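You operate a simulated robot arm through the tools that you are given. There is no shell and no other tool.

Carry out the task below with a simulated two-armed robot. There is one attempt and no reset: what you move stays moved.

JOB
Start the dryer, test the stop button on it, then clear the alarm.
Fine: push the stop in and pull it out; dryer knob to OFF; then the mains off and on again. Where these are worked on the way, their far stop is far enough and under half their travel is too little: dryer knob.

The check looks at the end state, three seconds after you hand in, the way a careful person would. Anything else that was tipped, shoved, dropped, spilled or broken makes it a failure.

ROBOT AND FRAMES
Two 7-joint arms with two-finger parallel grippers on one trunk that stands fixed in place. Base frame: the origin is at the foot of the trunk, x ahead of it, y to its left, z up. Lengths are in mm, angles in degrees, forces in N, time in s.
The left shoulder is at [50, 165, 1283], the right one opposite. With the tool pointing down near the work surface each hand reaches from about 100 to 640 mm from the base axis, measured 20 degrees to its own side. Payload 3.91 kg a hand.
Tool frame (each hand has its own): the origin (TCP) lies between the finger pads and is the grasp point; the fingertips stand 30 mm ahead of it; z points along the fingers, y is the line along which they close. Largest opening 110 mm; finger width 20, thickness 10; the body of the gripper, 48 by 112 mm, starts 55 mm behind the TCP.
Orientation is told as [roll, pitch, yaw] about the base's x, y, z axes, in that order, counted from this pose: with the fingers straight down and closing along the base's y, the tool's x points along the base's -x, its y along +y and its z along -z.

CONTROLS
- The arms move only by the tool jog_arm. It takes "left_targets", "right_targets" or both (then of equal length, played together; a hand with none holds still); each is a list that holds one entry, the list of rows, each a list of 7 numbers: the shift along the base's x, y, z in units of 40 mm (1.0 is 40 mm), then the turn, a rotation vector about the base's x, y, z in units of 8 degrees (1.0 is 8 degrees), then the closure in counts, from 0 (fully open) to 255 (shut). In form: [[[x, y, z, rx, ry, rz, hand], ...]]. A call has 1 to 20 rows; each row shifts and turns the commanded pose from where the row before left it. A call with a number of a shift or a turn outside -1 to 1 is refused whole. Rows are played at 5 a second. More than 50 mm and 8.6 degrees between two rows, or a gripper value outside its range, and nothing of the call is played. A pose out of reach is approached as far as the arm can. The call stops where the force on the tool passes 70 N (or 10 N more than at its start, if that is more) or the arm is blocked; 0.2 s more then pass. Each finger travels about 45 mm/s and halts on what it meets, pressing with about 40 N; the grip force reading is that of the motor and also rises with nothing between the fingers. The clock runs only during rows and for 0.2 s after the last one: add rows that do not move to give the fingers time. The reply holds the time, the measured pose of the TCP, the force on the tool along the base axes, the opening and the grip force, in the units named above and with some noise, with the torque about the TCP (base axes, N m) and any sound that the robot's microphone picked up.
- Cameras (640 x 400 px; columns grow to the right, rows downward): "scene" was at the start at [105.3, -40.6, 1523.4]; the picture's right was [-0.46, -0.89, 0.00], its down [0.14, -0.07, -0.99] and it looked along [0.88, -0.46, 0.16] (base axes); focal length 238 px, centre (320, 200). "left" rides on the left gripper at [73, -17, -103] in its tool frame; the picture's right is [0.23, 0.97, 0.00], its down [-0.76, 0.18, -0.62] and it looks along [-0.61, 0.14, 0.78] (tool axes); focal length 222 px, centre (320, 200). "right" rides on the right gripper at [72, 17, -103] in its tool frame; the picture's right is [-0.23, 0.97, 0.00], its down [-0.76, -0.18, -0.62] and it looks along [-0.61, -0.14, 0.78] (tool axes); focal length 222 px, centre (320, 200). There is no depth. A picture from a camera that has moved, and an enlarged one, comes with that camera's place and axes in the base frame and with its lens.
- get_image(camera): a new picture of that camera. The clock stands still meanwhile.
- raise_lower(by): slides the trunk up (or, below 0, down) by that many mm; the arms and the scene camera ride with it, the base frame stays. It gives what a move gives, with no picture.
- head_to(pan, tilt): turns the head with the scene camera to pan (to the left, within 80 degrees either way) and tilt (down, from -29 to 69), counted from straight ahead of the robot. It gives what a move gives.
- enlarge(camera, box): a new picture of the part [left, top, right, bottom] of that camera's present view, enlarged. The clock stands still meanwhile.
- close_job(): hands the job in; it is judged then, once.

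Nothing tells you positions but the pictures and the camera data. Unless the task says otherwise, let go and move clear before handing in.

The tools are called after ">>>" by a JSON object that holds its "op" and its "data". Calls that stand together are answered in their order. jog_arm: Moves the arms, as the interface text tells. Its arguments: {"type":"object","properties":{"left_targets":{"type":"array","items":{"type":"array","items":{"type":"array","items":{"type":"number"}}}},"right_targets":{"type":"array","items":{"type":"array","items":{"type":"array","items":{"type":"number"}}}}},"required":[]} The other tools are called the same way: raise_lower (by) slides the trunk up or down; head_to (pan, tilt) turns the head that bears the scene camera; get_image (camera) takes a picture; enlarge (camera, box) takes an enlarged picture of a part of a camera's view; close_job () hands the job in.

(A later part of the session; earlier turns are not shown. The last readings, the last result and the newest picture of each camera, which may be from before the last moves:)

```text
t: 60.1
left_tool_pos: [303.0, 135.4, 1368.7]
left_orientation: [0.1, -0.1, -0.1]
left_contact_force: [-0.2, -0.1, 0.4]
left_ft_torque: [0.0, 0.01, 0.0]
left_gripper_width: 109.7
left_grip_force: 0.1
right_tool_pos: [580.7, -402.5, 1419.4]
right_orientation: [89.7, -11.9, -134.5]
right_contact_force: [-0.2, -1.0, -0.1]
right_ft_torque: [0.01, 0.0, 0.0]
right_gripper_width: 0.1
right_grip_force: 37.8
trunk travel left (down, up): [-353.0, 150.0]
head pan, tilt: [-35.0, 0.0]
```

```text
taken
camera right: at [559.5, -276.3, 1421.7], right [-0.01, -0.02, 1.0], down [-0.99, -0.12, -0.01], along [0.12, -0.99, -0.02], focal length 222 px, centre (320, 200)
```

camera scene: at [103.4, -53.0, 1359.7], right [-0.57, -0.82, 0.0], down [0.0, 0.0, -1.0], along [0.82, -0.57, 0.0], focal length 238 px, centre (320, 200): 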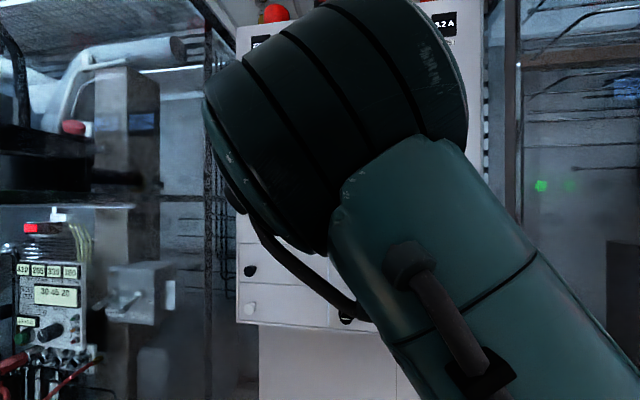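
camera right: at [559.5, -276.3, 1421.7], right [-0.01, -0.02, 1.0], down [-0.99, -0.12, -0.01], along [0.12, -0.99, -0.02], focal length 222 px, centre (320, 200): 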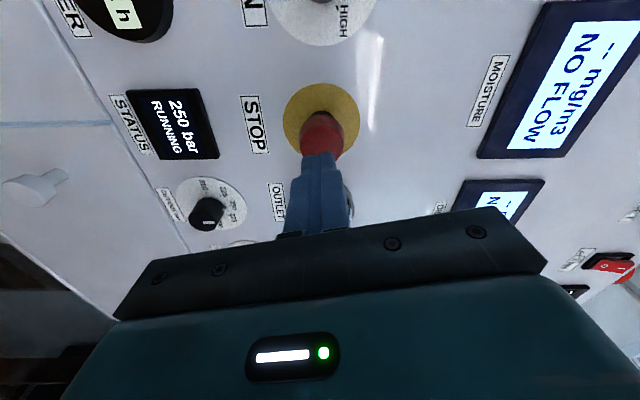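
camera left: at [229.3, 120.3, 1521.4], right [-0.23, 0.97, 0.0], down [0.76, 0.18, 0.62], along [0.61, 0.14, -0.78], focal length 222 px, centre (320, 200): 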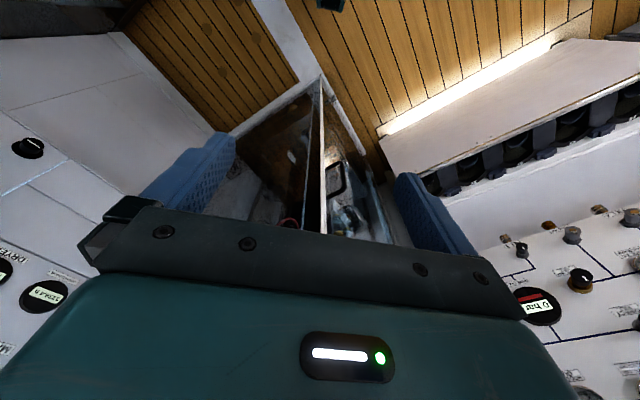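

The hand is centred in front of STOP (plate centre at (322,122), axis predicted (320,123)). I'll take a closer look to judge how far the head stands out.

>>> {"op": "enlarge", "data": {"camera": "right", "box": [250, 60, 410, 180]}}

```text
3.33 times, centred on (330, 120) of right
camera zoom: at [559.5, -276.3, 1421.7], right [-0.01, -0.02, 1.0], down [-0.99, -0.12, -0.01], along [0.12, -0.99, -0.02], focal length 740 px, centre (287, 467)
```

zoom: 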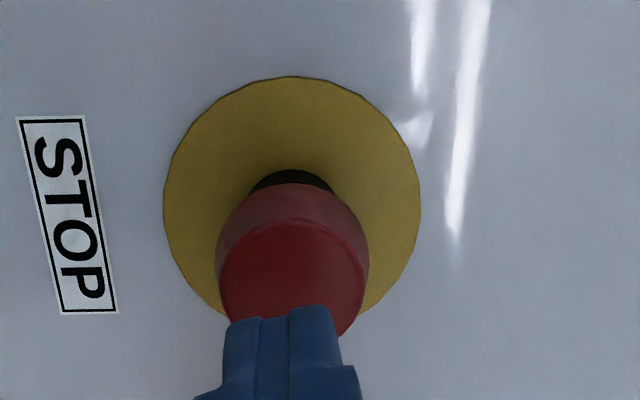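

The mushroom is about 35 mm across and its face stands near 756 mm along the normal, so about 30 mm ahead of the fingertips. I'll nudge onto its centre and advance to near contact.

>>> {"op": "jog_arm", "data": {"right_targets": [[[0.035, 0.035, 0.025, 0, 0, 0, 255], [0.23, -0.23, 0, 0, 0, 0, 255], [0.23, -0.23, 0, 0, 0, 0, 255], [0.07, -0.07, 0, 0, 0, 0, 255], [0, 0, 0, 0, 0, 0, 255]]]}}

>>> {"op": "get_image", "data": {"camera": "right"}}

```text
t: 61.3
left_tool_pos: [303.2, 135.4, 1369.1]
left_orientation: [0.0, -0.1, 0.0]
left_contact_force: [-0.5, -0.1, 0.0]
left_ft_torque: [-0.02, -0.01, -0.01]
left_gripper_width: 110.1
left_grip_force: 0.1
right_tool_pos: [602.8, -422.1, 1419.7]
right_orientation: [89.8, -11.8, -134.6]
right_contact_force: [0.3, 0.3, 0.0]
right_ft_torque: [0.0, 0.01, 0.01]
right_gripper_width: 0.2
right_grip_force: 37.8
trunk travel left (down, up): [-353.0, 150.0]
head pan, tilt: [-35.0, 0.0]
```

```text
taken
camera right: at [581.5, -296.4, 1423.2], right [-0.01, -0.02, 1.0], down [-0.99, -0.12, -0.01], along [0.12, -0.99, -0.02], focal length 222 px, centre (320, 200)
```

right: 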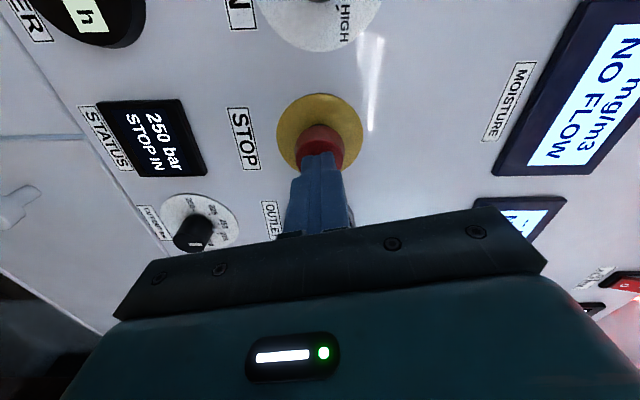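

The status display already reads STOP IN. I'll press a couple of millimetres more to be sure it is latched, then back off and look.

>>> {"op": "jog_arm", "data": {"right_targets": [[[0.035, -0.035, 0, 0, 0, 0, 255], [0.035, -0.035, 0, 0, 0, 0, 255], [0, 0, 0, 0, 0, 0, 255]]]}}

>>> {"op": "enlarge", "data": {"camera": "right", "box": [250, 70, 410, 190]}}

```text
t: 62.1
left_tool_pos: [302.0, 135.9, 1367.7]
left_orientation: [-0.1, 0.0, 0.0]
left_contact_force: [-0.3, 0.2, 0.5]
left_ft_torque: [0.01, 0.03, 0.0]
left_gripper_width: 110.1
left_grip_force: 0.0
right_tool_pos: [606.9, -424.9, 1419.4]
right_orientation: [89.9, -11.9, -134.6]
right_contact_force: [0.0, -0.5, -0.2]
right_ft_torque: [-0.02, 0.01, 0.0]
right_gripper_width: 0.0
right_grip_force: 37.2
trunk travel left (down, up): [-353.0, 150.0]
head pan, tilt: [-35.0, 0.0]
```

```text
3.33 times, centred on (330, 130) of right
camera zoom: at [584.8, -299.6, 1422.8], right [-0.01, -0.02, 1.0], down [-0.99, -0.12, -0.01], along [0.12, -0.99, -0.02], focal length 740 px, centre (287, 433)
```

zoom: 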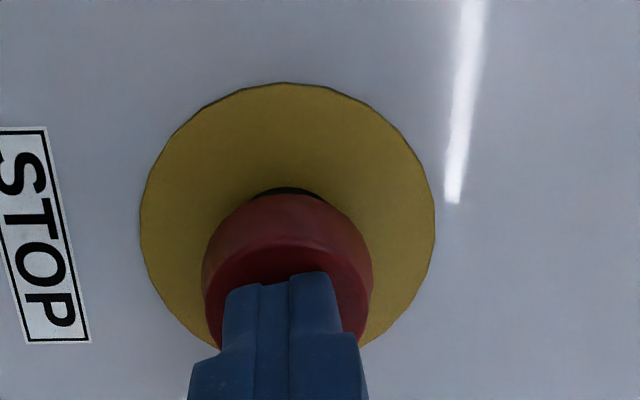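

>>> {"op": "jog_arm", "data": {"right_targets": [[[0.035, -0.035, 0, 0, 0, 0, 255], [0.035, -0.035, 0, 0, 0, 0, 255], [0, 0, 0, 0, 0, 0, 255]]]}}

>>> {"op": "get_image", "data": {"camera": "right"}}

```text
t: 62.9
left_tool_pos: [299.6, 136.5, 1368.4]
left_orientation: [-0.1, -0.2, 0.0]
left_contact_force: [-0.5, -0.7, 0.5]
left_ft_torque: [0.0, 0.01, 0.0]
left_gripper_width: 109.9
left_grip_force: 0.1
right_tool_pos: [607.7, -426.2, 1420.7]
right_orientation: [89.8, -11.9, -134.6]
right_contact_force: [-15.8, 12.3, -10.8]
right_ft_torque: [0.27, 0.16, -0.18]
right_gripper_width: 0.0
right_grip_force: 38.0
trunk travel left (down, up): [-353.0, 150.0]
head pan, tilt: [-35.0, 0.0]
```

```text
taken
camera right: at [585.8, -300.2, 1423.4], right [-0.01, -0.02, 1.0], down [-0.99, -0.12, -0.01], along [0.12, -0.99, -0.02], focal length 222 px, centre (320, 200)
```

right: 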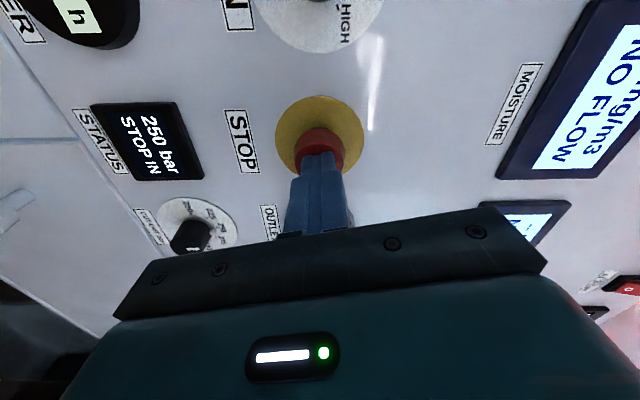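

I felt about 20 N at the end of its travel, so STOP is fully in. Now I'll back off, open the fingers, and line up to grip the mushroom head.

>>> {"op": "jog_arm", "data": {"right_targets": [[[-0.25, 0.25, 0, 0, 0, 0, 255], [-0.25, 0.25, 0, 0, 0, 0, 255], [-0.2, 0.2, 0, 0, 0, 0, 110], [0, 0, 0, 0, 0, 0, 110], [0, 0, 0, 0, 0, 0, 110], [0, 0, 0, 0, 0, 0, 110], [0, 0, 0, 0, 0, 0, 110]]]}}

>>> {"op": "get_image", "data": {"camera": "right"}}

>>> {"op": "enlarge", "data": {"camera": "right", "box": [250, 60, 410, 180]}}

```text
t: 64.5
left_tool_pos: [301.6, 135.1, 1369.1]
left_orientation: [-0.1, 0.0, 0.0]
left_contact_force: [0.7, -0.1, 0.4]
left_ft_torque: [-0.01, -0.01, -0.01]
left_gripper_width: 109.9
left_grip_force: 0.1
right_tool_pos: [583.2, -400.1, 1420.0]
right_orientation: [89.7, -11.9, -134.6]
right_contact_force: [-0.2, -0.2, -0.5]
right_ft_torque: [-0.03, -0.02, -0.01]
right_gripper_width: 62.4
right_grip_force: 0.2
trunk travel left (down, up): [-353.0, 150.0]
head pan, tilt: [-35.0, 0.0]
```

```text
taken
camera right: at [559.8, -273.9, 1423.1], right [-0.01, -0.02, 1.0], down [-0.99, -0.12, -0.01], along [0.12, -0.99, -0.02], focal length 222 px, centre (320, 200)
```

right: 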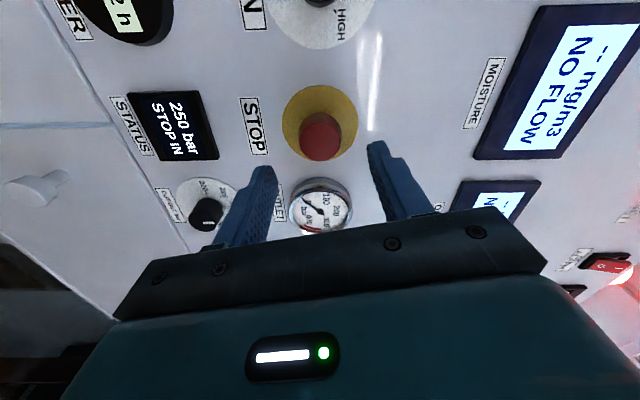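

```text
3.33 times, centred on (330, 120) of right
camera zoom: at [559.8, -273.9, 1423.1], right [-0.01, -0.02, 1.0], down [-0.99, -0.12, -0.01], along [0.12, -0.99, -0.02], focal length 740 px, centre (287, 467)
```

zoom: 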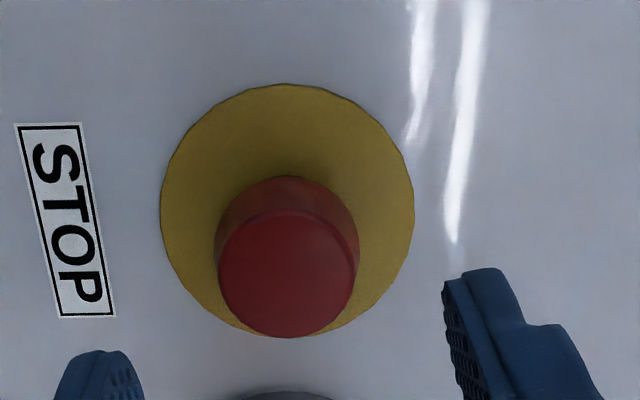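

STOP stays in with its face near 761 mm, and the fingers straddle it evenly; a red alarm light now glows at the side. I'll advance so the pads overlap the head by about 20 mm and close on it.

>>> {"op": "jog_arm", "data": {"right_targets": [[[0.336, -0.336, 0, 0, 0, 0, 110], [0.336, -0.336, 0, 0, 0, 0, 110], [0.336, -0.336, 0, 0, 0, 0, 110], [0, 0, 0, 0, 0, 0, 110], [0, 0, 0, 0, 0, 0, 255], [0, 0, 0, 0, 0, 0, 255], [0, 0, 0, 0, 0, 0, 255], [0, 0, 0, 0, 0, 0, 255]]]}}

>>> {"op": "get_image", "data": {"camera": "right"}}

```text
t: 66.3
left_tool_pos: [301.8, 135.7, 1367.9]
left_orientation: [0.0, 0.0, 0.1]
left_contact_force: [-0.4, 1.0, -0.3]
left_ft_torque: [0.01, 0.0, 0.02]
left_gripper_width: 109.8
left_grip_force: 0.1
right_tool_pos: [622.1, -440.8, 1419.0]
right_orientation: [89.7, -11.9, -134.5]
right_contact_force: [0.3, -0.1, -1.0]
right_ft_torque: [-0.17, 0.24, 0.06]
right_gripper_width: 35.8
right_grip_force: 44.5
trunk travel left (down, up): [-353.0, 150.0]
head pan, tilt: [-35.0, 0.0]
```

```text
taken
camera right: at [600.2, -314.5, 1422.5], right [-0.01, -0.02, 1.0], down [-0.99, -0.12, -0.01], along [0.12, -0.99, -0.02], focal length 222 px, centre (320, 200)
```

right: 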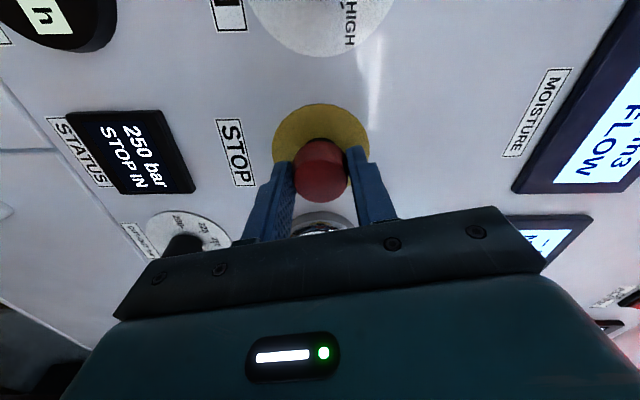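

The head is gripped at 36 mm. Now I'll pull it straight out in small steps.

>>> {"op": "jog_arm", "data": {"right_targets": [[[-0.05, 0.05, 0, 0, 0, 0, 255], [-0.05, 0.05, 0, 0, 0, 0, 255], [-0.05, 0.05, 0, 0, 0, 0, 255], [-0.05, 0.05, 0, 0, 0, 0, 255], [0, 0, 0, 0, 0, 0, 255]]]}}

>>> {"op": "get_image", "data": {"camera": "right"}}

```text
t: 67.5
left_tool_pos: [303.3, 134.9, 1367.4]
left_orientation: [-0.1, 0.1, 0.0]
left_contact_force: [-0.4, -0.5, 0.0]
left_ft_torque: [0.03, 0.03, 0.01]
left_gripper_width: 110.2
left_grip_force: 0.1
right_tool_pos: [616.1, -433.3, 1419.4]
right_orientation: [89.7, -11.9, -134.5]
right_contact_force: [3.3, -4.4, 0.2]
right_ft_torque: [-0.25, 0.2, -0.03]
right_gripper_width: 35.5
right_grip_force: 45.0
trunk travel left (down, up): [-353.0, 150.0]
head pan, tilt: [-35.0, 0.0]
```

```text
taken
camera right: at [592.8, -307.3, 1422.5], right [-0.01, -0.02, 1.0], down [-0.99, -0.12, -0.01], along [0.12, -0.99, -0.02], focal length 222 px, centre (320, 200)
```

right: 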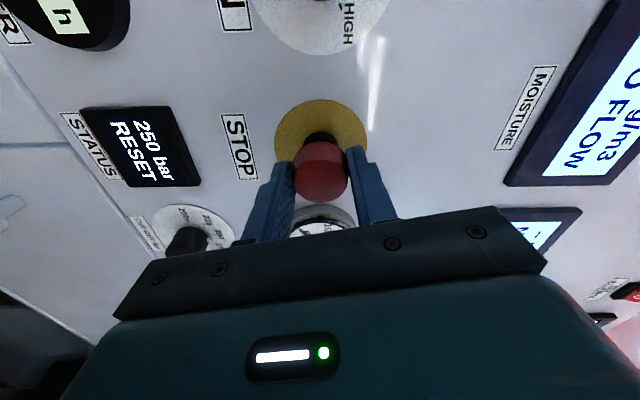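

Status changed to RESET, so STOP is out again (it moved about 9 mm). I'll release, back off, and check the head position.

>>> {"op": "jog_arm", "data": {"right_targets": [[[0, 0, 0, 0, 0, 0, 110], [0, 0, 0, 0, 0, 0, 110], [0, 0, 0, 0, 0, 0, 110], [-0.25, 0.25, 0, 0, 0, 0, 110], [-0.25, 0.25, 0, 0, 0, 0, 110], [-0.25, 0.25, 0, 0, 0, 0, 110], [0, 0, 0, 0, 0, 0, 110]]]}}

>>> {"op": "get_image", "data": {"camera": "right"}}

>>> {"op": "enlarge", "data": {"camera": "right", "box": [250, 60, 410, 180]}}

```text
t: 69.1
left_tool_pos: [302.3, 136.6, 1368.3]
left_orientation: [0.1, 0.0, 0.1]
left_contact_force: [0.0, -0.6, 0.1]
left_ft_torque: [0.02, 0.0, -0.02]
left_gripper_width: 109.9
left_grip_force: 0.2
right_tool_pos: [584.8, -403.1, 1419.9]
right_orientation: [89.7, -11.9, -134.6]
right_contact_force: [-0.1, 0.2, 0.3]
right_ft_torque: [0.01, -0.04, -0.02]
right_gripper_width: 62.6
right_grip_force: 0.1
trunk travel left (down, up): [-353.0, 150.0]
head pan, tilt: [-35.0, 0.0]
```

```text
taken
camera right: at [562.3, -276.0, 1422.3], right [-0.01, -0.02, 1.0], down [-0.99, -0.12, -0.01], along [0.12, -0.99, -0.02], focal length 222 px, centre (320, 200)
```

right: 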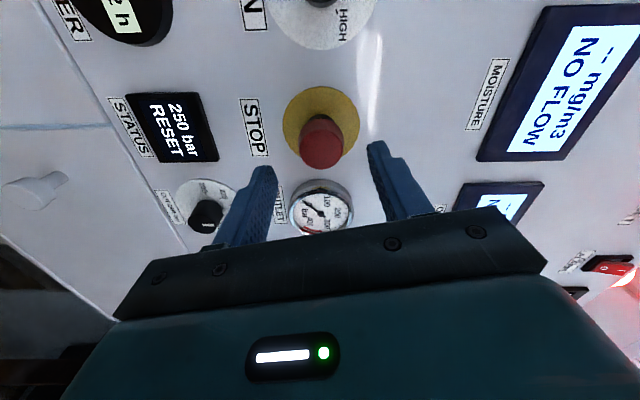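

```text
3.33 times, centred on (330, 120) of right
camera zoom: at [562.3, -276.0, 1422.3], right [-0.01, -0.02, 1.0], down [-0.99, -0.12, -0.01], along [0.12, -0.99, -0.02], focal length 740 px, centre (287, 467)
```

zoom: 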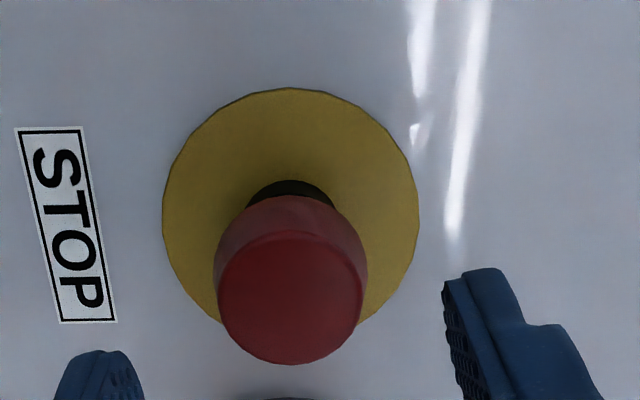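

STOP is fully out with its neck showing, and status says RESET. Now I'll turn my head left out of the elbow's way and carry the hand back right toward the dryer knob along the path that worked.

>>> {"op": "head_to", "data": {"pan": 45, "tilt": 0}}

>>> {"op": "jog_arm", "data": {"right_targets": [[[-0.484, -0.484, 0, 0, 0, 0, 120], [-0.484, -0.484, 0, 0, 0, 0, 120], [-0.484, -0.484, 0, 0, 0, 0, 120], [-0.484, -0.484, 0, 0, 0, 0, 120]]]}}

>>> {"op": "raise_lower", "data": {"by": 50}}

>>> {"op": "get_image", "data": {"camera": "right"}}

```text
t: 70.6
left_tool_pos: [302.7, 135.0, 1369.2]
left_orientation: [0.0, 0.0, 0.0]
left_contact_force: [-0.3, 1.2, 0.4]
left_ft_torque: [-0.04, -0.01, 0.0]
left_gripper_width: 110.1
left_grip_force: 0.0
right_tool_pos: [584.2, -402.1, 1419.6]
right_orientation: [89.7, -11.9, -134.5]
right_contact_force: [0.2, -0.2, 0.4]
right_ft_torque: [-0.04, -0.02, 0.0]
right_gripper_width: 62.6
right_grip_force: 0.1
trunk travel left (down, up): [-353.0, 150.0]
head pan, tilt: [45.0, 0.0]
```

```text
t: 71.6
left_tool_pos: [301.3, 135.6, 1369.1]
left_orientation: [0.0, -0.1, -0.1]
left_contact_force: [-0.3, -0.3, -0.6]
left_ft_torque: [0.0, 0.02, 0.01]
left_gripper_width: 109.9
left_grip_force: 0.1
right_tool_pos: [507.0, -478.4, 1420.0]
right_orientation: [89.8, -11.9, -134.5]
right_contact_force: [0.5, 0.0, -0.1]
right_ft_torque: [-0.03, 0.02, -0.01]
right_gripper_width: 58.3
right_grip_force: 0.0
trunk travel left (down, up): [-353.0, 150.0]
head pan, tilt: [45.0, 0.0]
```

```text
t: 72.5
left_tool_pos: [302.2, 134.8, 1418.6]
left_orientation: [0.0, 0.1, -0.1]
left_contact_force: [0.7, 0.2, -0.4]
left_ft_torque: [-0.02, 0.01, -0.01]
left_gripper_width: 109.8
left_grip_force: 0.1
right_tool_pos: [508.2, -478.9, 1469.5]
right_orientation: [89.7, -11.9, -134.5]
right_contact_force: [0.1, -0.1, 0.2]
right_ft_torque: [0.0, 0.0, -0.04]
right_gripper_width: 58.0
right_grip_force: 0.1
trunk travel left (down, up): [-403.0, 100.0]
head pan, tilt: [45.0, 0.0]
```

```text
taken
camera right: at [485.4, -352.9, 1471.9], right [-0.01, -0.02, 1.0], down [-0.99, -0.12, -0.01], along [0.12, -0.99, -0.02], focal length 222 px, centre (320, 200)
```

right: 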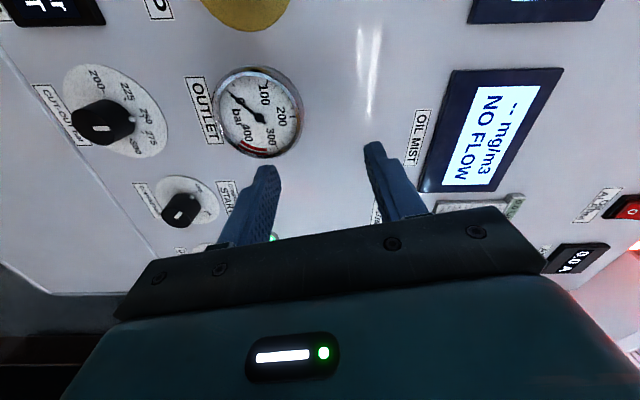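

>>> {"op": "jog_arm", "data": {"right_targets": [[[-0.289, -0.194, -0.3, 0, 0, 0, 120], [-0.289, -0.194, -0.35, 0, 0, 0, 120], [-0.289, -0.194, -0.4, 0, 0, 0, 120], [-0.4, -0.4, -0.1, 0, 0, 0, 120]]]}}

```text
t: 73.5
left_tool_pos: [302.4, 134.7, 1418.5]
left_orientation: [0.0, -0.1, 0.0]
left_contact_force: [-0.1, 0.4, 0.4]
left_ft_torque: [0.0, 0.02, 0.02]
left_gripper_width: 110.0
left_grip_force: 0.1
right_tool_pos: [454.4, -517.7, 1423.3]
right_orientation: [89.9, -11.8, -134.4]
right_contact_force: [0.3, 0.4, -0.8]
right_ft_torque: [0.01, -0.02, 0.04]
right_gripper_width: 58.2
right_grip_force: 0.1
trunk travel left (down, up): [-403.0, 100.0]
head pan, tilt: [45.0, 0.0]
```

>>> {"op": "jog_arm", "data": {"right_targets": [[[-0.38, -0.38, -0.1, 0.707, -0.707, 0, 120], [-0.38, -0.38, -0.1, 0.707, -0.707, 0, 120], [-0.38, -0.38, -0.1, 0.707, -0.707, 0, 120], [-0.38, -0.38, -0.1, 0.707, -0.707, 0, 120], [-0.38, -0.38, -0.1, 0.707, -0.707, 0, 120], [-0.38, -0.38, -0.1, 0.707, -0.707, 0, 120]]]}}

>>> {"op": "get_image", "data": {"camera": "right"}}

```text
t: 74.9
left_tool_pos: [301.6, 135.3, 1417.6]
left_orientation: [0.0, 0.0, -0.1]
left_contact_force: [0.1, -0.7, 0.7]
left_ft_torque: [0.03, 0.02, 0.01]
left_gripper_width: 110.0
left_grip_force: 0.2
right_tool_pos: [363.8, -608.7, 1399.1]
right_orientation: [90.2, 36.3, -134.4]
right_contact_force: [0.6, -0.2, -0.4]
right_ft_torque: [0.0, 0.03, 0.02]
right_gripper_width: 58.3
right_grip_force: 0.1
trunk travel left (down, up): [-403.0, 100.0]
head pan, tilt: [45.0, 0.0]
```

```text
taken
camera right: at [323.7, -502.2, 1456.5], right [-0.53, -0.54, 0.65], down [-0.8, 0.07, -0.6], along [0.27, -0.84, -0.47], focal length 222 px, centre (320, 200)
```

right: 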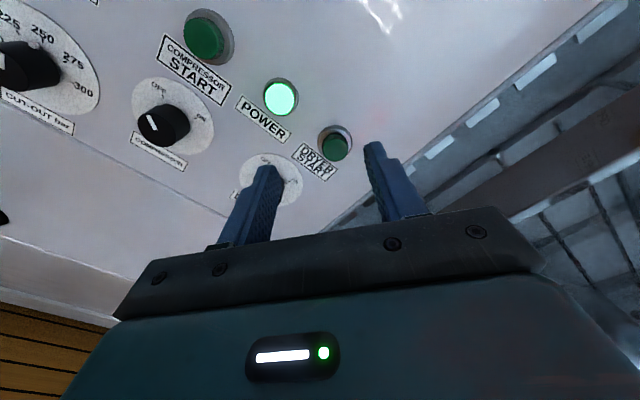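

>>> {"op": "jog_arm", "data": {"right_targets": [[[0.02, -0.02, -0.547, 0, 0, 0, 120], [0.02, -0.02, -0.547, 0, 0, 0, 120], [0, 0, -0.547, 0, 0, 0, 120], [0, 0, -0.547, 0, 0, 0, 120], [0, 0, 0, 0, 0, 0, 120]]]}}

>>> {"op": "get_image", "data": {"camera": "right"}}

>>> {"op": "enlarge", "data": {"camera": "right", "box": [240, 60, 400, 190]}}

```text
t: 76.1
left_tool_pos: [301.4, 135.8, 1418.9]
left_orientation: [0.0, -0.2, 0.0]
left_contact_force: [-0.1, 0.1, -1.1]
left_ft_torque: [0.02, -0.03, 0.05]
left_gripper_width: 109.9
left_grip_force: 0.0
right_tool_pos: [366.4, -611.7, 1310.9]
right_orientation: [90.2, 36.2, -134.5]
right_contact_force: [0.0, -0.2, -0.5]
right_ft_torque: [0.01, -0.01, -0.02]
right_gripper_width: 58.4
right_grip_force: 0.0
trunk travel left (down, up): [-403.0, 100.0]
head pan, tilt: [45.0, 0.0]
```

```text
taken
camera right: at [326.2, -503.1, 1368.0], right [-0.53, -0.54, 0.65], down [-0.8, 0.07, -0.59], along [0.27, -0.84, -0.47], focal length 222 px, centre (320, 200)
```

right: 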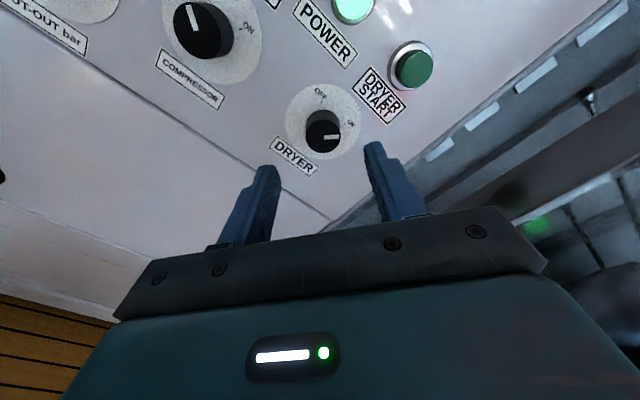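

```text
3.08 times, centred on (320, 125) of right
camera zoom: at [326.2, -503.1, 1368.0], right [-0.53, -0.54, 0.65], down [-0.8, 0.07, -0.59], along [0.27, -0.84, -0.47], focal length 684 px, centre (320, 431)
```

zoom: 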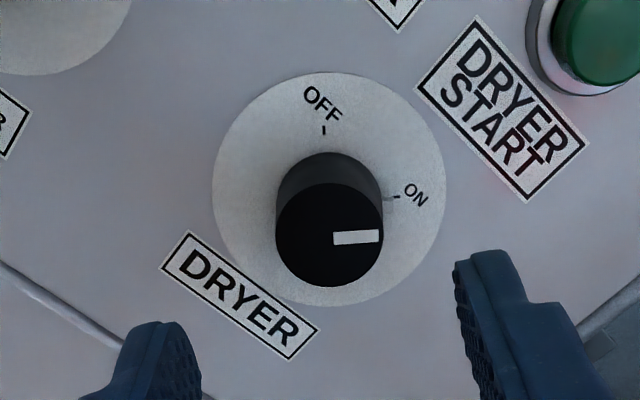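

DRYER still at ON as expected. I'll correct a small offset, advance onto the knob and grip it.

>>> {"op": "jog_arm", "data": {"right_targets": [[[-0.018, -0.018, 0.04, 0, 0, -0.05, 120], [0.42, -0.42, 0, 0, 0, 0, 120], [0.42, -0.42, 0, 0, 0, 0, 120], [0.42, -0.42, 0, 0, 0, 0, 120], [0, 0, 0, 0, 0, 0, 120], [0, 0, 0, 0, 0, 0, 255], [0, 0, 0, 0, 0, 0, 255], [0, 0, 0, 0, 0, 0, 255], [0, 0, 0, 0, 0, 0, 255]]]}}

>>> {"op": "get_image", "data": {"camera": "right"}}

```text
t: 78.1
left_tool_pos: [302.4, 135.1, 1418.9]
left_orientation: [0.0, 0.0, 0.0]
left_contact_force: [-0.7, -0.8, 0.0]
left_ft_torque: [0.02, 0.03, 0.0]
left_gripper_width: 109.9
left_grip_force: 0.1
right_tool_pos: [417.3, -662.8, 1313.1]
right_orientation: [90.1, 36.1, -134.8]
right_contact_force: [1.4, -0.4, -0.7]
right_ft_torque: [-0.07, -0.05, 0.17]
right_gripper_width: 30.9
right_grip_force: 45.2
trunk travel left (down, up): [-403.0, 100.0]
head pan, tilt: [45.0, 0.0]
```

```text
taken
camera right: at [376.8, -554.0, 1369.9], right [-0.54, -0.54, 0.65], down [-0.8, 0.08, -0.59], along [0.27, -0.84, -0.47], focal length 222 px, centre (320, 200)
```

right: 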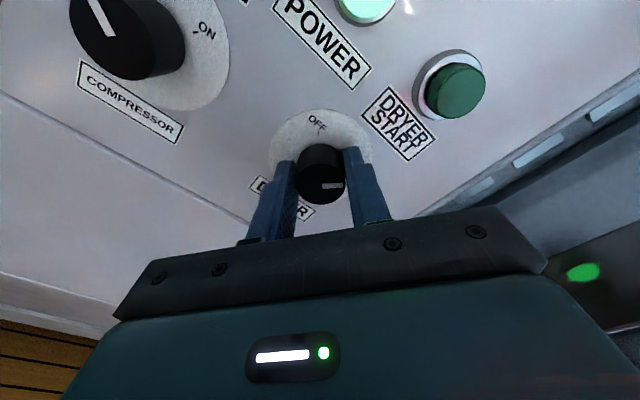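

The knob is gripped. Now I'll turn it counter-clockwise toward OFF, about 45° first.

>>> {"op": "jog_arm", "data": {"right_targets": [[[0, 0, 0, -0.707, 0.707, 0, 255], [0, 0, 0, -0.707, 0.707, 0, 255], [0, 0, 0, -0.707, 0.707, 0, 255], [0, 0, 0, -0.707, 0.707, 0, 255], [0, 0, 0, -0.707, 0.707, 0, 255], [0, 0, 0, -0.707, 0.707, 0, 255]]]}}

>>> {"op": "get_image", "data": {"camera": "right"}}

```text
t: 79.5
left_tool_pos: [301.6, 135.9, 1418.4]
left_orientation: [-0.1, -0.1, 0.0]
left_contact_force: [0.8, 0.7, 0.2]
left_ft_torque: [0.04, -0.05, 0.01]
left_gripper_width: 109.9
left_grip_force: 0.1
right_tool_pos: [416.0, -661.8, 1312.8]
right_orientation: [89.8, -12.1, -134.9]
right_contact_force: [-3.1, 11.7, -13.4]
right_ft_torque: [0.13, 0.1, -0.73]
right_gripper_width: 31.1
right_grip_force: 45.3
trunk travel left (down, up): [-403.0, 100.0]
head pan, tilt: [45.0, 0.0]
```

```text
taken
camera right: at [395.3, -535.6, 1314.0], right [-0.01, -0.02, 1.0], down [-0.99, -0.11, -0.01], along [0.11, -0.99, -0.01], focal length 222 px, centre (320, 200)
```

right: 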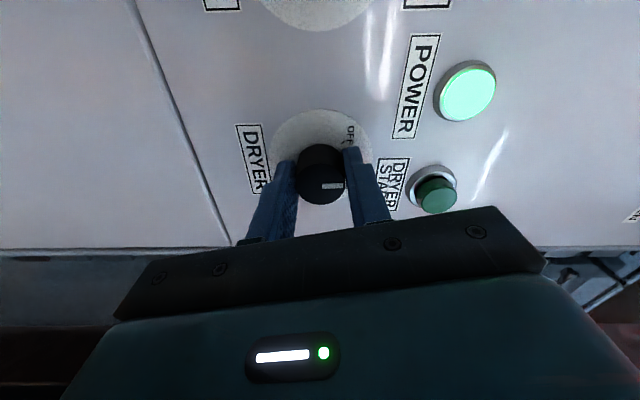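

>>> {"op": "jog_arm", "data": {"right_targets": [[[0, 0, 0, -0.707, 0.707, 0, 255], [0, 0, 0, -0.707, 0.707, 0, 255], [0, 0, 0, -0.707, 0.707, 0, 255], [0, 0, 0, -0.707, 0.707, 0, 255], [0, 0, 0, -0.707, 0.707, 0, 255], [0, 0, 0, -0.25, 0.25, 0, 255]]]}}

>>> {"op": "get_image", "data": {"camera": "right"}}

>>> {"op": "enlarge", "data": {"camera": "right", "box": [240, 90, 400, 220]}}

```text
t: 80.9
left_tool_pos: [301.8, 135.7, 1417.8]
left_orientation: [0.1, 0.1, 0.0]
left_contact_force: [-0.4, 0.0, -0.2]
left_ft_torque: [-0.01, 0.0, 0.0]
left_gripper_width: 109.9
left_grip_force: 0.1
right_tool_pos: [417.1, -662.0, 1311.9]
right_orientation: [89.3, -54.8, -134.3]
right_contact_force: [-10.2, 12.8, -22.9]
right_ft_torque: [0.28, 0.26, -0.07]
right_gripper_width: 31.0
right_grip_force: 44.9
trunk travel left (down, up): [-403.0, 100.0]
head pan, tilt: [45.0, 0.0]
```

```text
taken
camera right: at [381.2, -549.4, 1262.6], right [0.47, 0.47, 0.75], down [-0.85, 0.02, 0.52], along [0.23, -0.88, 0.41], focal length 222 px, centre (320, 200)
```

right: 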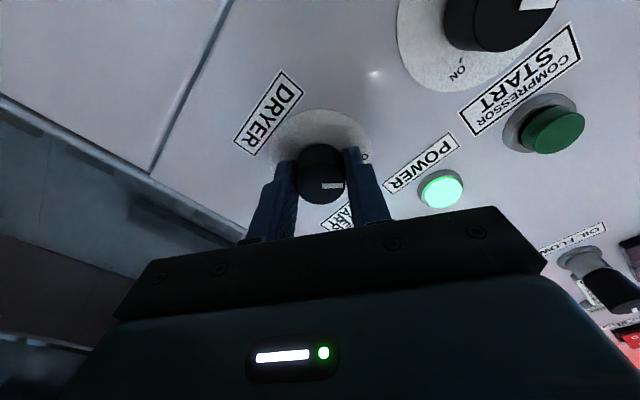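

```text
3.08 times, centred on (320, 155) of right
camera zoom: at [381.2, -549.4, 1262.6], right [0.47, 0.47, 0.75], down [-0.85, 0.02, 0.52], along [0.23, -0.88, 0.41], focal length 684 px, centre (320, 338)
```

zoom: 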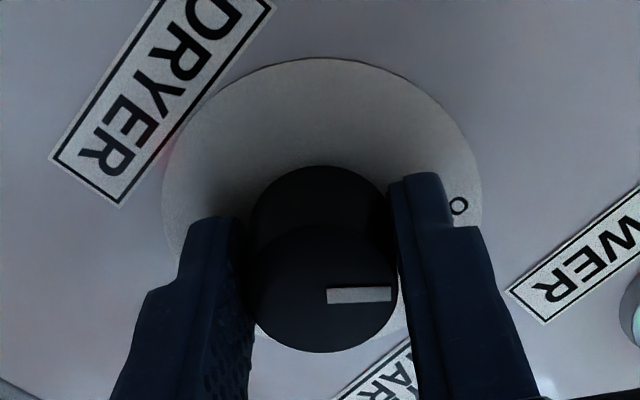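

The pointer is back at the OFF mark and the display torque is small. I'll release, back off, and confirm.

>>> {"op": "jog_arm", "data": {"right_targets": [[[0, 0, 0, 0, 0, 0, 120], [0, 0, 0, 0, 0, 0, 120], [0, 0, 0, 0, 0, 0, 120], [-0.31, 0.31, 0, 0, 0, 0, 120], [-0.31, 0.31, 0, 0, 0, 0, 120], [-0.31, 0.31, 0, 0, 0, 0, 120], [-0.31, 0.31, 0, 0, 0, 0, 120], [0, 0, 0, 0, 0, 0, 120]]]}}

>>> {"op": "enlarge", "data": {"camera": "right", "box": [230, 50, 430, 210]}}

>>> {"op": "head_to", "data": {"pan": -45, "tilt": 5}}

>>> {"op": "get_image", "data": {"camera": "scene"}}

```text
t: 82.7
left_tool_pos: [302.8, 135.4, 1419.4]
left_orientation: [0.0, -0.1, 0.0]
left_contact_force: [0.4, 0.2, 0.1]
left_ft_torque: [0.02, -0.01, 0.0]
left_gripper_width: 110.1
left_grip_force: 0.1
right_tool_pos: [367.2, -613.1, 1313.0]
right_orientation: [90.0, -54.7, -134.8]
right_contact_force: [0.0, -0.4, -0.2]
right_ft_torque: [0.0, 0.02, 0.01]
right_gripper_width: 58.4
right_grip_force: 0.1
trunk travel left (down, up): [-403.0, 100.0]
head pan, tilt: [45.0, 0.0]
```

```text
2.50 times, centred on (330, 130) of right
camera zoom: at [332.4, -499.8, 1264.9], right [0.47, 0.47, 0.75], down [-0.85, 0.02, 0.52], along [0.23, -0.88, 0.41], focal length 555 px, centre (295, 375)
```

zoom: 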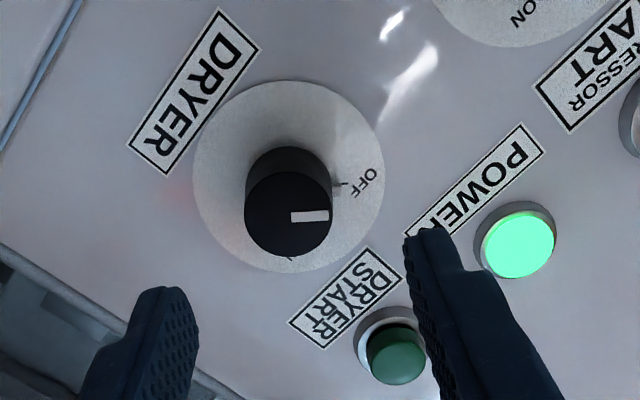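

```text
t: 84.4
left_tool_pos: [302.2, 136.0, 1417.6]
left_orientation: [-0.1, 0.1, 0.0]
left_contact_force: [-0.4, 0.5, -0.1]
left_ft_torque: [0.03, -0.03, 0.02]
left_gripper_width: 109.9
left_grip_force: 0.1
right_tool_pos: [366.0, -612.6, 1313.4]
right_orientation: [89.8, -54.6, -134.8]
right_contact_force: [0.2, 0.0, 0.4]
right_ft_torque: [-0.08, -0.03, -0.01]
right_gripper_width: 58.4
right_grip_force: 0.0
trunk travel left (down, up): [-403.0, 100.0]
head pan, tilt: [-45.0, 5.0]
```

```text
taken
camera scene: at [94.9, -66.2, 1401.8], right [-0.71, -0.71, 0.0], down [-0.06, 0.06, -1.0], along [0.7, -0.7, -0.09], focal length 238 px, centre (320, 200)
```

scene: 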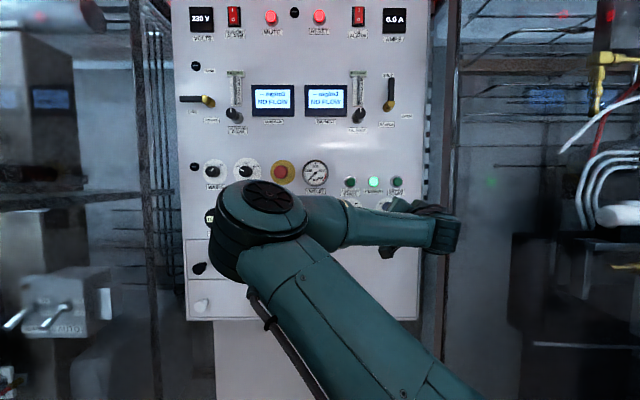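

DRYER points to OFF. Now for MAINS I'll retrace the safe path: head left, roll the hand to bring the elbow up, rise, then travel left.

>>> {"op": "head_to", "data": {"pan": 45, "tilt": 0}}

>>> {"op": "jog_arm", "data": {"right_targets": [[[0, 0, 0, 0.707, -0.707, 0, 120], [0, 0, 0, 0.707, -0.707, 0, 120], [0, 0, 0, 0.707, -0.707, 0, 120], [0, 0, 0, 0.707, -0.707, 0, 120], [0, 0, 0, 0.707, -0.707, 0, 120], [0, 0, 0, 0.707, -0.707, 0, 120], [0, 0, 0, 0.707, -0.707, 0, 120], [0, 0, 0, 0.707, -0.707, 0, 120], [0, 0, 0, 0.707, -0.707, 0, 120], [0, 0, 0, 0.707, -0.707, 0, 120], [0, 0, 0, 0.707, -0.707, 0, 120], [0, 0, 0.54, 0, 0, 0, 120], [0, 0, 0.54, 0, 0, 0, 120], [0, 0, 0.54, 0, 0, 0, 120], [0, 0, 0.54, 0, 0, 0, 120], [0, 0, 0, 0, 0, 0, 120]]]}}

>>> {"op": "get_image", "data": {"camera": "right"}}

```text
t: 86.0
left_tool_pos: [302.8, 136.2, 1417.3]
left_orientation: [0.0, -0.1, 0.0]
left_contact_force: [0.0, -0.4, 0.4]
left_ft_torque: [0.02, 0.03, 0.02]
left_gripper_width: 110.0
left_grip_force: 0.0
right_tool_pos: [367.0, -613.3, 1313.5]
right_orientation: [89.9, -54.8, -134.8]
right_contact_force: [0.7, -0.2, 0.3]
right_ft_torque: [-0.01, -0.01, 0.01]
right_gripper_width: 58.2
right_grip_force: 0.0
trunk travel left (down, up): [-403.0, 100.0]
head pan, tilt: [45.0, 0.0]
```

```text
t: 89.4
left_tool_pos: [302.1, 136.0, 1418.3]
left_orientation: [0.0, 0.0, 0.0]
left_contact_force: [1.1, 0.3, -0.1]
left_ft_torque: [0.01, -0.02, -0.01]
left_gripper_width: 110.1
left_grip_force: 0.1
right_tool_pos: [366.1, -611.8, 1399.2]
right_orientation: [90.1, 33.3, -134.8]
right_contact_force: [0.1, -0.2, 0.9]
right_ft_torque: [0.02, 0.02, 0.0]
right_gripper_width: 58.3
right_grip_force: 0.0
trunk travel left (down, up): [-403.0, 100.0]
head pan, tilt: [45.0, 0.0]
```

```text
taken
camera right: at [329.0, -503.0, 1453.7], right [-0.51, -0.51, 0.69], down [-0.82, 0.06, -0.57], along [0.25, -0.86, -0.45], focal length 222 px, centre (320, 200)
```

right: 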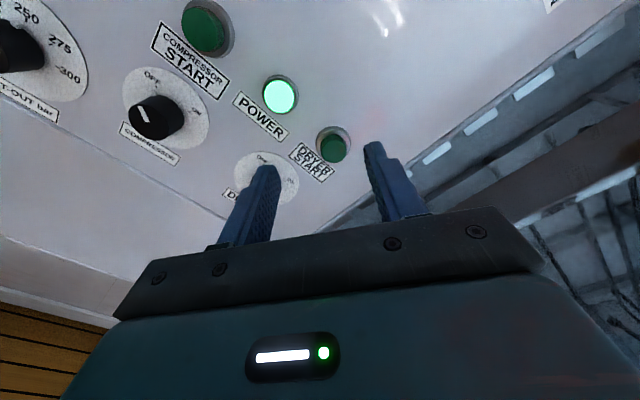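

>>> {"op": "jog_arm", "data": {"right_targets": [[[0.38, 0.38, 0.1, -0.707, 0.707, 0, 120], [0.38, 0.38, 0.1, -0.707, 0.707, 0, 120], [0.38, 0.38, 0.1, -0.707, 0.707, 0, 120], [0.38, 0.38, 0.1, -0.707, 0.707, 0, 120], [0.38, 0.38, 0.1, -0.707, 0.707, 0, 120], [0.38, 0.38, 0.1, -0.707, 0.707, 0, 120], [0.4, 0.4, 0.1, 0, 0, 0, 120], [0.27, 0.21, 0.35, 0, 0, 0, 120], [0.27, 0.21, 0.35, 0, 0, 0, 120], [0.27, 0.21, 0.35, 0, 0, 0, 120]]]}}

>>> {"op": "raise_lower", "data": {"by": -50}}

>>> {"op": "get_image", "data": {"camera": "right"}}

```text
t: 91.6
left_tool_pos: [302.3, 135.7, 1419.2]
left_orientation: [-0.1, -0.2, -0.1]
left_contact_force: [0.2, 0.2, 0.0]
left_ft_torque: [0.0, 0.01, -0.03]
left_gripper_width: 110.1
left_grip_force: 0.1
right_tool_pos: [507.7, -480.5, 1471.1]
right_orientation: [90.0, -14.7, -134.9]
right_contact_force: [-0.1, 0.0, 0.8]
right_ft_torque: [-0.03, -0.01, -0.02]
right_gripper_width: 58.0
right_grip_force: 0.0
trunk travel left (down, up): [-403.0, 100.0]
head pan, tilt: [45.0, 0.0]
```

```text
t: 92.5
left_tool_pos: [302.1, 135.2, 1370.4]
left_orientation: [0.1, -0.2, 0.0]
left_contact_force: [-0.8, -0.4, -0.3]
left_ft_torque: [0.03, -0.04, -0.03]
left_gripper_width: 109.9
left_grip_force: 0.2
right_tool_pos: [506.7, -480.3, 1419.9]
right_orientation: [90.1, -14.7, -134.9]
right_contact_force: [-0.6, -0.1, 0.2]
right_ft_torque: [0.01, -0.01, 0.0]
right_gripper_width: 58.1
right_grip_force: 0.1
trunk travel left (down, up): [-353.0, 150.0]
head pan, tilt: [45.0, 0.0]
```

```text
taken
camera right: at [485.0, -354.4, 1418.7], right [0.02, 0.02, 1.0], down [-0.99, -0.11, 0.02], along [0.11, -0.99, 0.02], focal length 222 px, centre (320, 200)
```

right: 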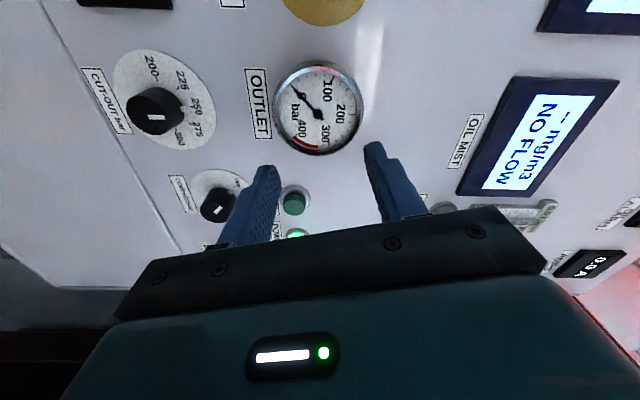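

>>> {"op": "jog_arm", "data": {"right_targets": [[[0.484, 0.484, 0, 0, 0, 0, 120], [0.484, 0.484, 0, 0, 0, 0, 120], [0.484, 0.484, 0, 0, 0, 0, 120], [0.484, 0.484, 0, 0, 0, 0, 120], [0.45, 0.45, 0, 0, 0, 0, 120], [0.45, 0.45, 0, 0, 0, 0, 120]]]}}

>>> {"op": "head_to", "data": {"pan": -20, "tilt": 5}}

>>> {"op": "get_image", "data": {"camera": "scene"}}

>>> {"op": "get_image", "data": {"camera": "right"}}

```text
t: 94.0
left_tool_pos: [302.1, 136.0, 1368.3]
left_orientation: [-0.1, 0.0, 0.0]
left_contact_force: [-0.5, 0.8, -0.6]
left_ft_torque: [-0.02, 0.02, 0.03]
left_gripper_width: 110.0
left_grip_force: 0.1
right_tool_pos: [621.5, -364.1, 1421.6]
right_orientation: [90.0, -14.7, -134.7]
right_contact_force: [0.3, -1.6, 0.3]
right_ft_torque: [0.01, 0.04, -0.02]
right_gripper_width: 58.2
right_grip_force: 0.1
trunk travel left (down, up): [-353.0, 150.0]
head pan, tilt: [45.0, 0.0]
```

```text
t: 95.3
left_tool_pos: [302.2, 135.6, 1368.1]
left_orientation: [0.0, -0.1, 0.0]
left_contact_force: [-0.7, 0.5, -0.6]
left_ft_torque: [0.03, 0.01, 0.0]
left_gripper_width: 109.6
left_grip_force: 0.1
right_tool_pos: [621.2, -366.2, 1421.2]
right_orientation: [90.0, -14.7, -134.9]
right_contact_force: [0.4, 0.1, -0.3]
right_ft_torque: [0.0, 0.01, 0.02]
right_gripper_width: 58.4
right_grip_force: 0.1
trunk travel left (down, up): [-353.0, 150.0]
head pan, tilt: [-20.0, 5.0]
```

```text
taken
camera scene: at [116.2, -32.7, 1351.8], right [-0.34, -0.94, 0.0], down [-0.08, 0.03, -1.0], along [0.94, -0.34, -0.09], focal length 238 px, centre (320, 200)
```

scene: 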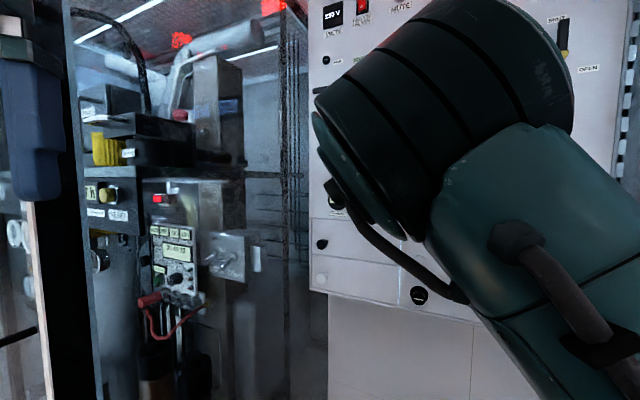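

```text
taken
camera right: at [599.0, -240.1, 1418.7], right [0.02, 0.02, 1.0], down [-0.99, -0.11, 0.02], along [0.12, -0.99, 0.02], focal length 222 px, centre (320, 200)
```

right: 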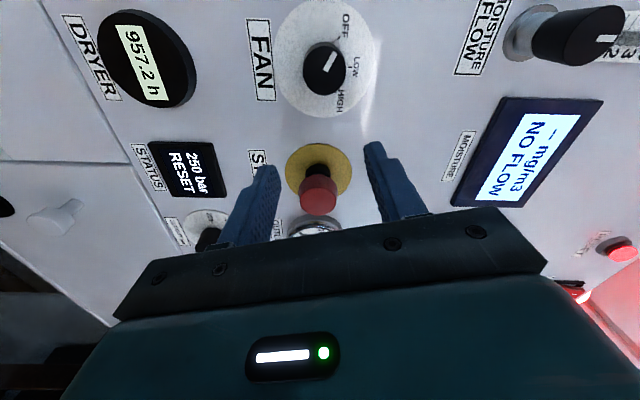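

The hand is passing STOP cleanly, and MAINS is about 140 mm further left. I'll continue in steps, watching the space to the left of the panel.

>>> {"op": "jog_arm", "data": {"right_targets": [[[0.5, 0.5, 0, -0.354, 0.354, 0, 120], [0.5, 0.5, 0, -0.354, 0.354, 0, 120], [0.5, 0.5, 0, -0.354, 0.354, 0, 120]]]}}

>>> {"op": "get_image", "data": {"camera": "right"}}

>>> {"op": "get_image", "data": {"camera": "scene"}}

```text
t: 96.1
left_tool_pos: [302.4, 134.6, 1367.2]
left_orientation: [0.0, 0.0, 0.0]
left_contact_force: [0.3, 0.2, -0.2]
left_ft_torque: [-0.03, -0.02, 0.01]
left_gripper_width: 109.7
left_grip_force: 0.0
right_tool_pos: [681.3, -305.8, 1420.0]
right_orientation: [90.1, -26.7, -134.8]
right_contact_force: [-0.1, 0.2, 0.5]
right_ft_torque: [0.0, -0.01, 0.02]
right_gripper_width: 58.3
right_grip_force: 0.0
trunk travel left (down, up): [-353.0, 150.0]
head pan, tilt: [-20.0, 5.0]
```

```text
taken
camera right: at [657.8, -180.9, 1403.0], right [0.17, 0.17, 0.97], down [-0.98, -0.1, 0.19], along [0.13, -0.98, 0.15], focal length 222 px, centre (320, 200)
```

right: 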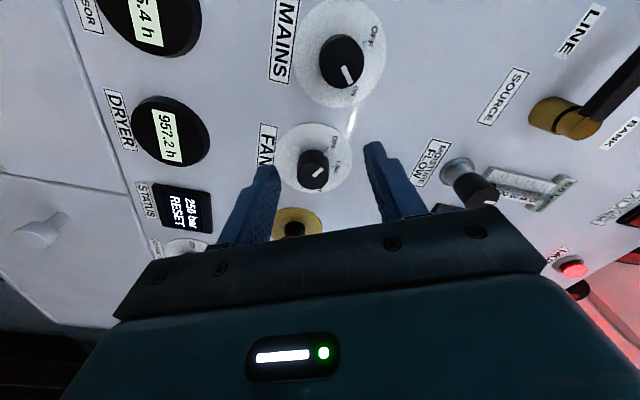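

```text
taken
camera scene: at [116.8, -32.6, 1351.7], right [-0.34, -0.94, 0.0], down [-0.08, 0.03, -1.0], along [0.94, -0.34, -0.09], focal length 238 px, centre (320, 200)
```

scene: 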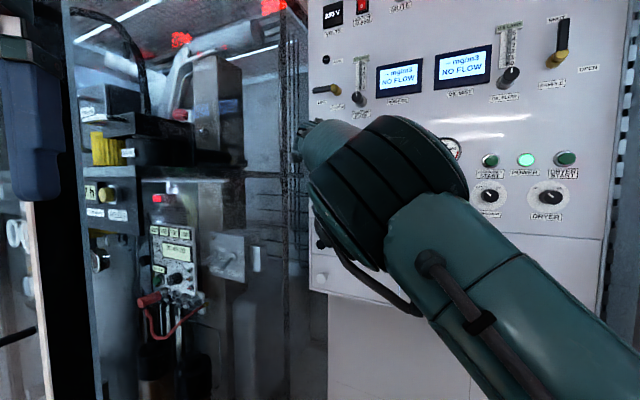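

>>> {"op": "jog_arm", "data": {"right_targets": [[[0.5, 0.5, 0.03, -0.354, 0.354, 0, 120], [0.5, 0.5, 0.03, -0.354, 0.354, 0, 120], [0, 0, 0, 0, 0, 0, 120]]]}}

>>> {"op": "get_image", "data": {"camera": "right"}}

>>> {"op": "enlarge", "data": {"camera": "right", "box": [240, 60, 400, 190]}}

>>> {"op": "get_image", "data": {"camera": "scene"}}

```text
t: 96.9
left_tool_pos: [301.8, 135.7, 1369.1]
left_orientation: [0.0, 0.0, 0.0]
left_contact_force: [0.1, -1.2, -0.5]
left_ft_torque: [0.02, 0.0, 0.01]
left_gripper_width: 110.0
left_grip_force: 0.1
right_tool_pos: [714.1, -269.3, 1420.3]
right_orientation: [89.9, -34.7, -134.8]
right_contact_force: [0.6, -0.1, 0.0]
right_ft_torque: [0.03, 0.01, 0.01]
right_gripper_width: 58.1
right_grip_force: 0.1
right hand out of reach, approached as far as the arm can: row 2
trunk travel left (down, up): [-353.0, 150.0]
head pan, tilt: [-20.0, 5.0]
```

```text
taken
camera right: at [689.5, -146.9, 1394.3], right [0.26, 0.26, 0.93], down [-0.95, -0.08, 0.29], along [0.15, -0.96, 0.23], focal length 222 px, centre (320, 200)
```

right: 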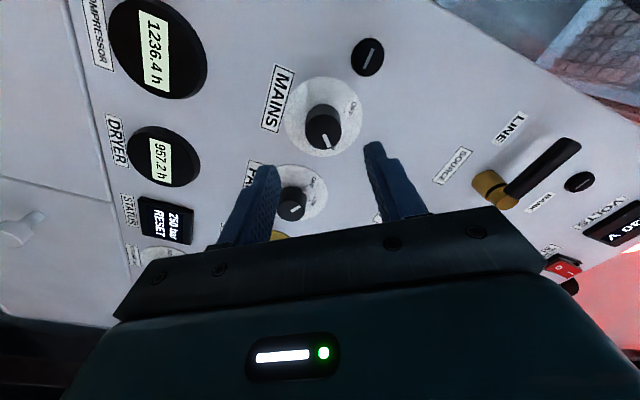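

```text
3.08 times, centred on (320, 125) of right
camera zoom: at [689.5, -146.9, 1394.3], right [0.26, 0.26, 0.93], down [-0.95, -0.08, 0.29], along [0.15, -0.96, 0.23], focal length 684 px, centre (320, 431)
```

zoom: 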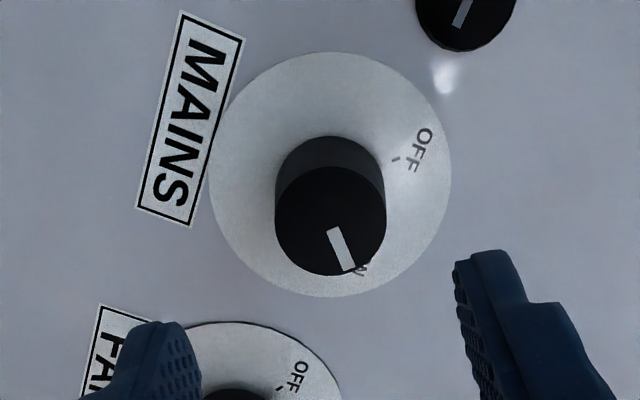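

```text
taken
camera scene: at [116.2, -32.5, 1351.8], right [-0.34, -0.94, 0.0], down [-0.08, 0.03, -1.0], along [0.94, -0.34, -0.09], focal length 238 px, centre (320, 200)
```

scene: 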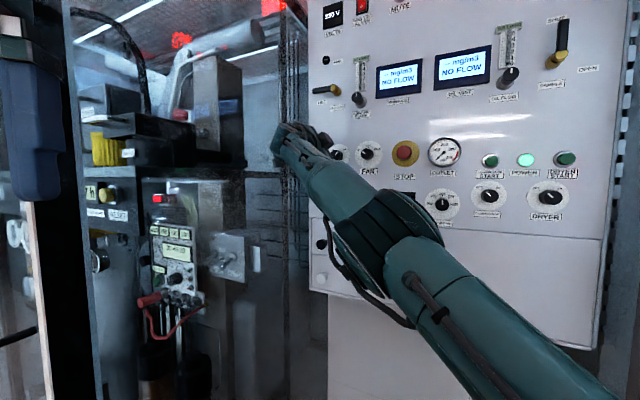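

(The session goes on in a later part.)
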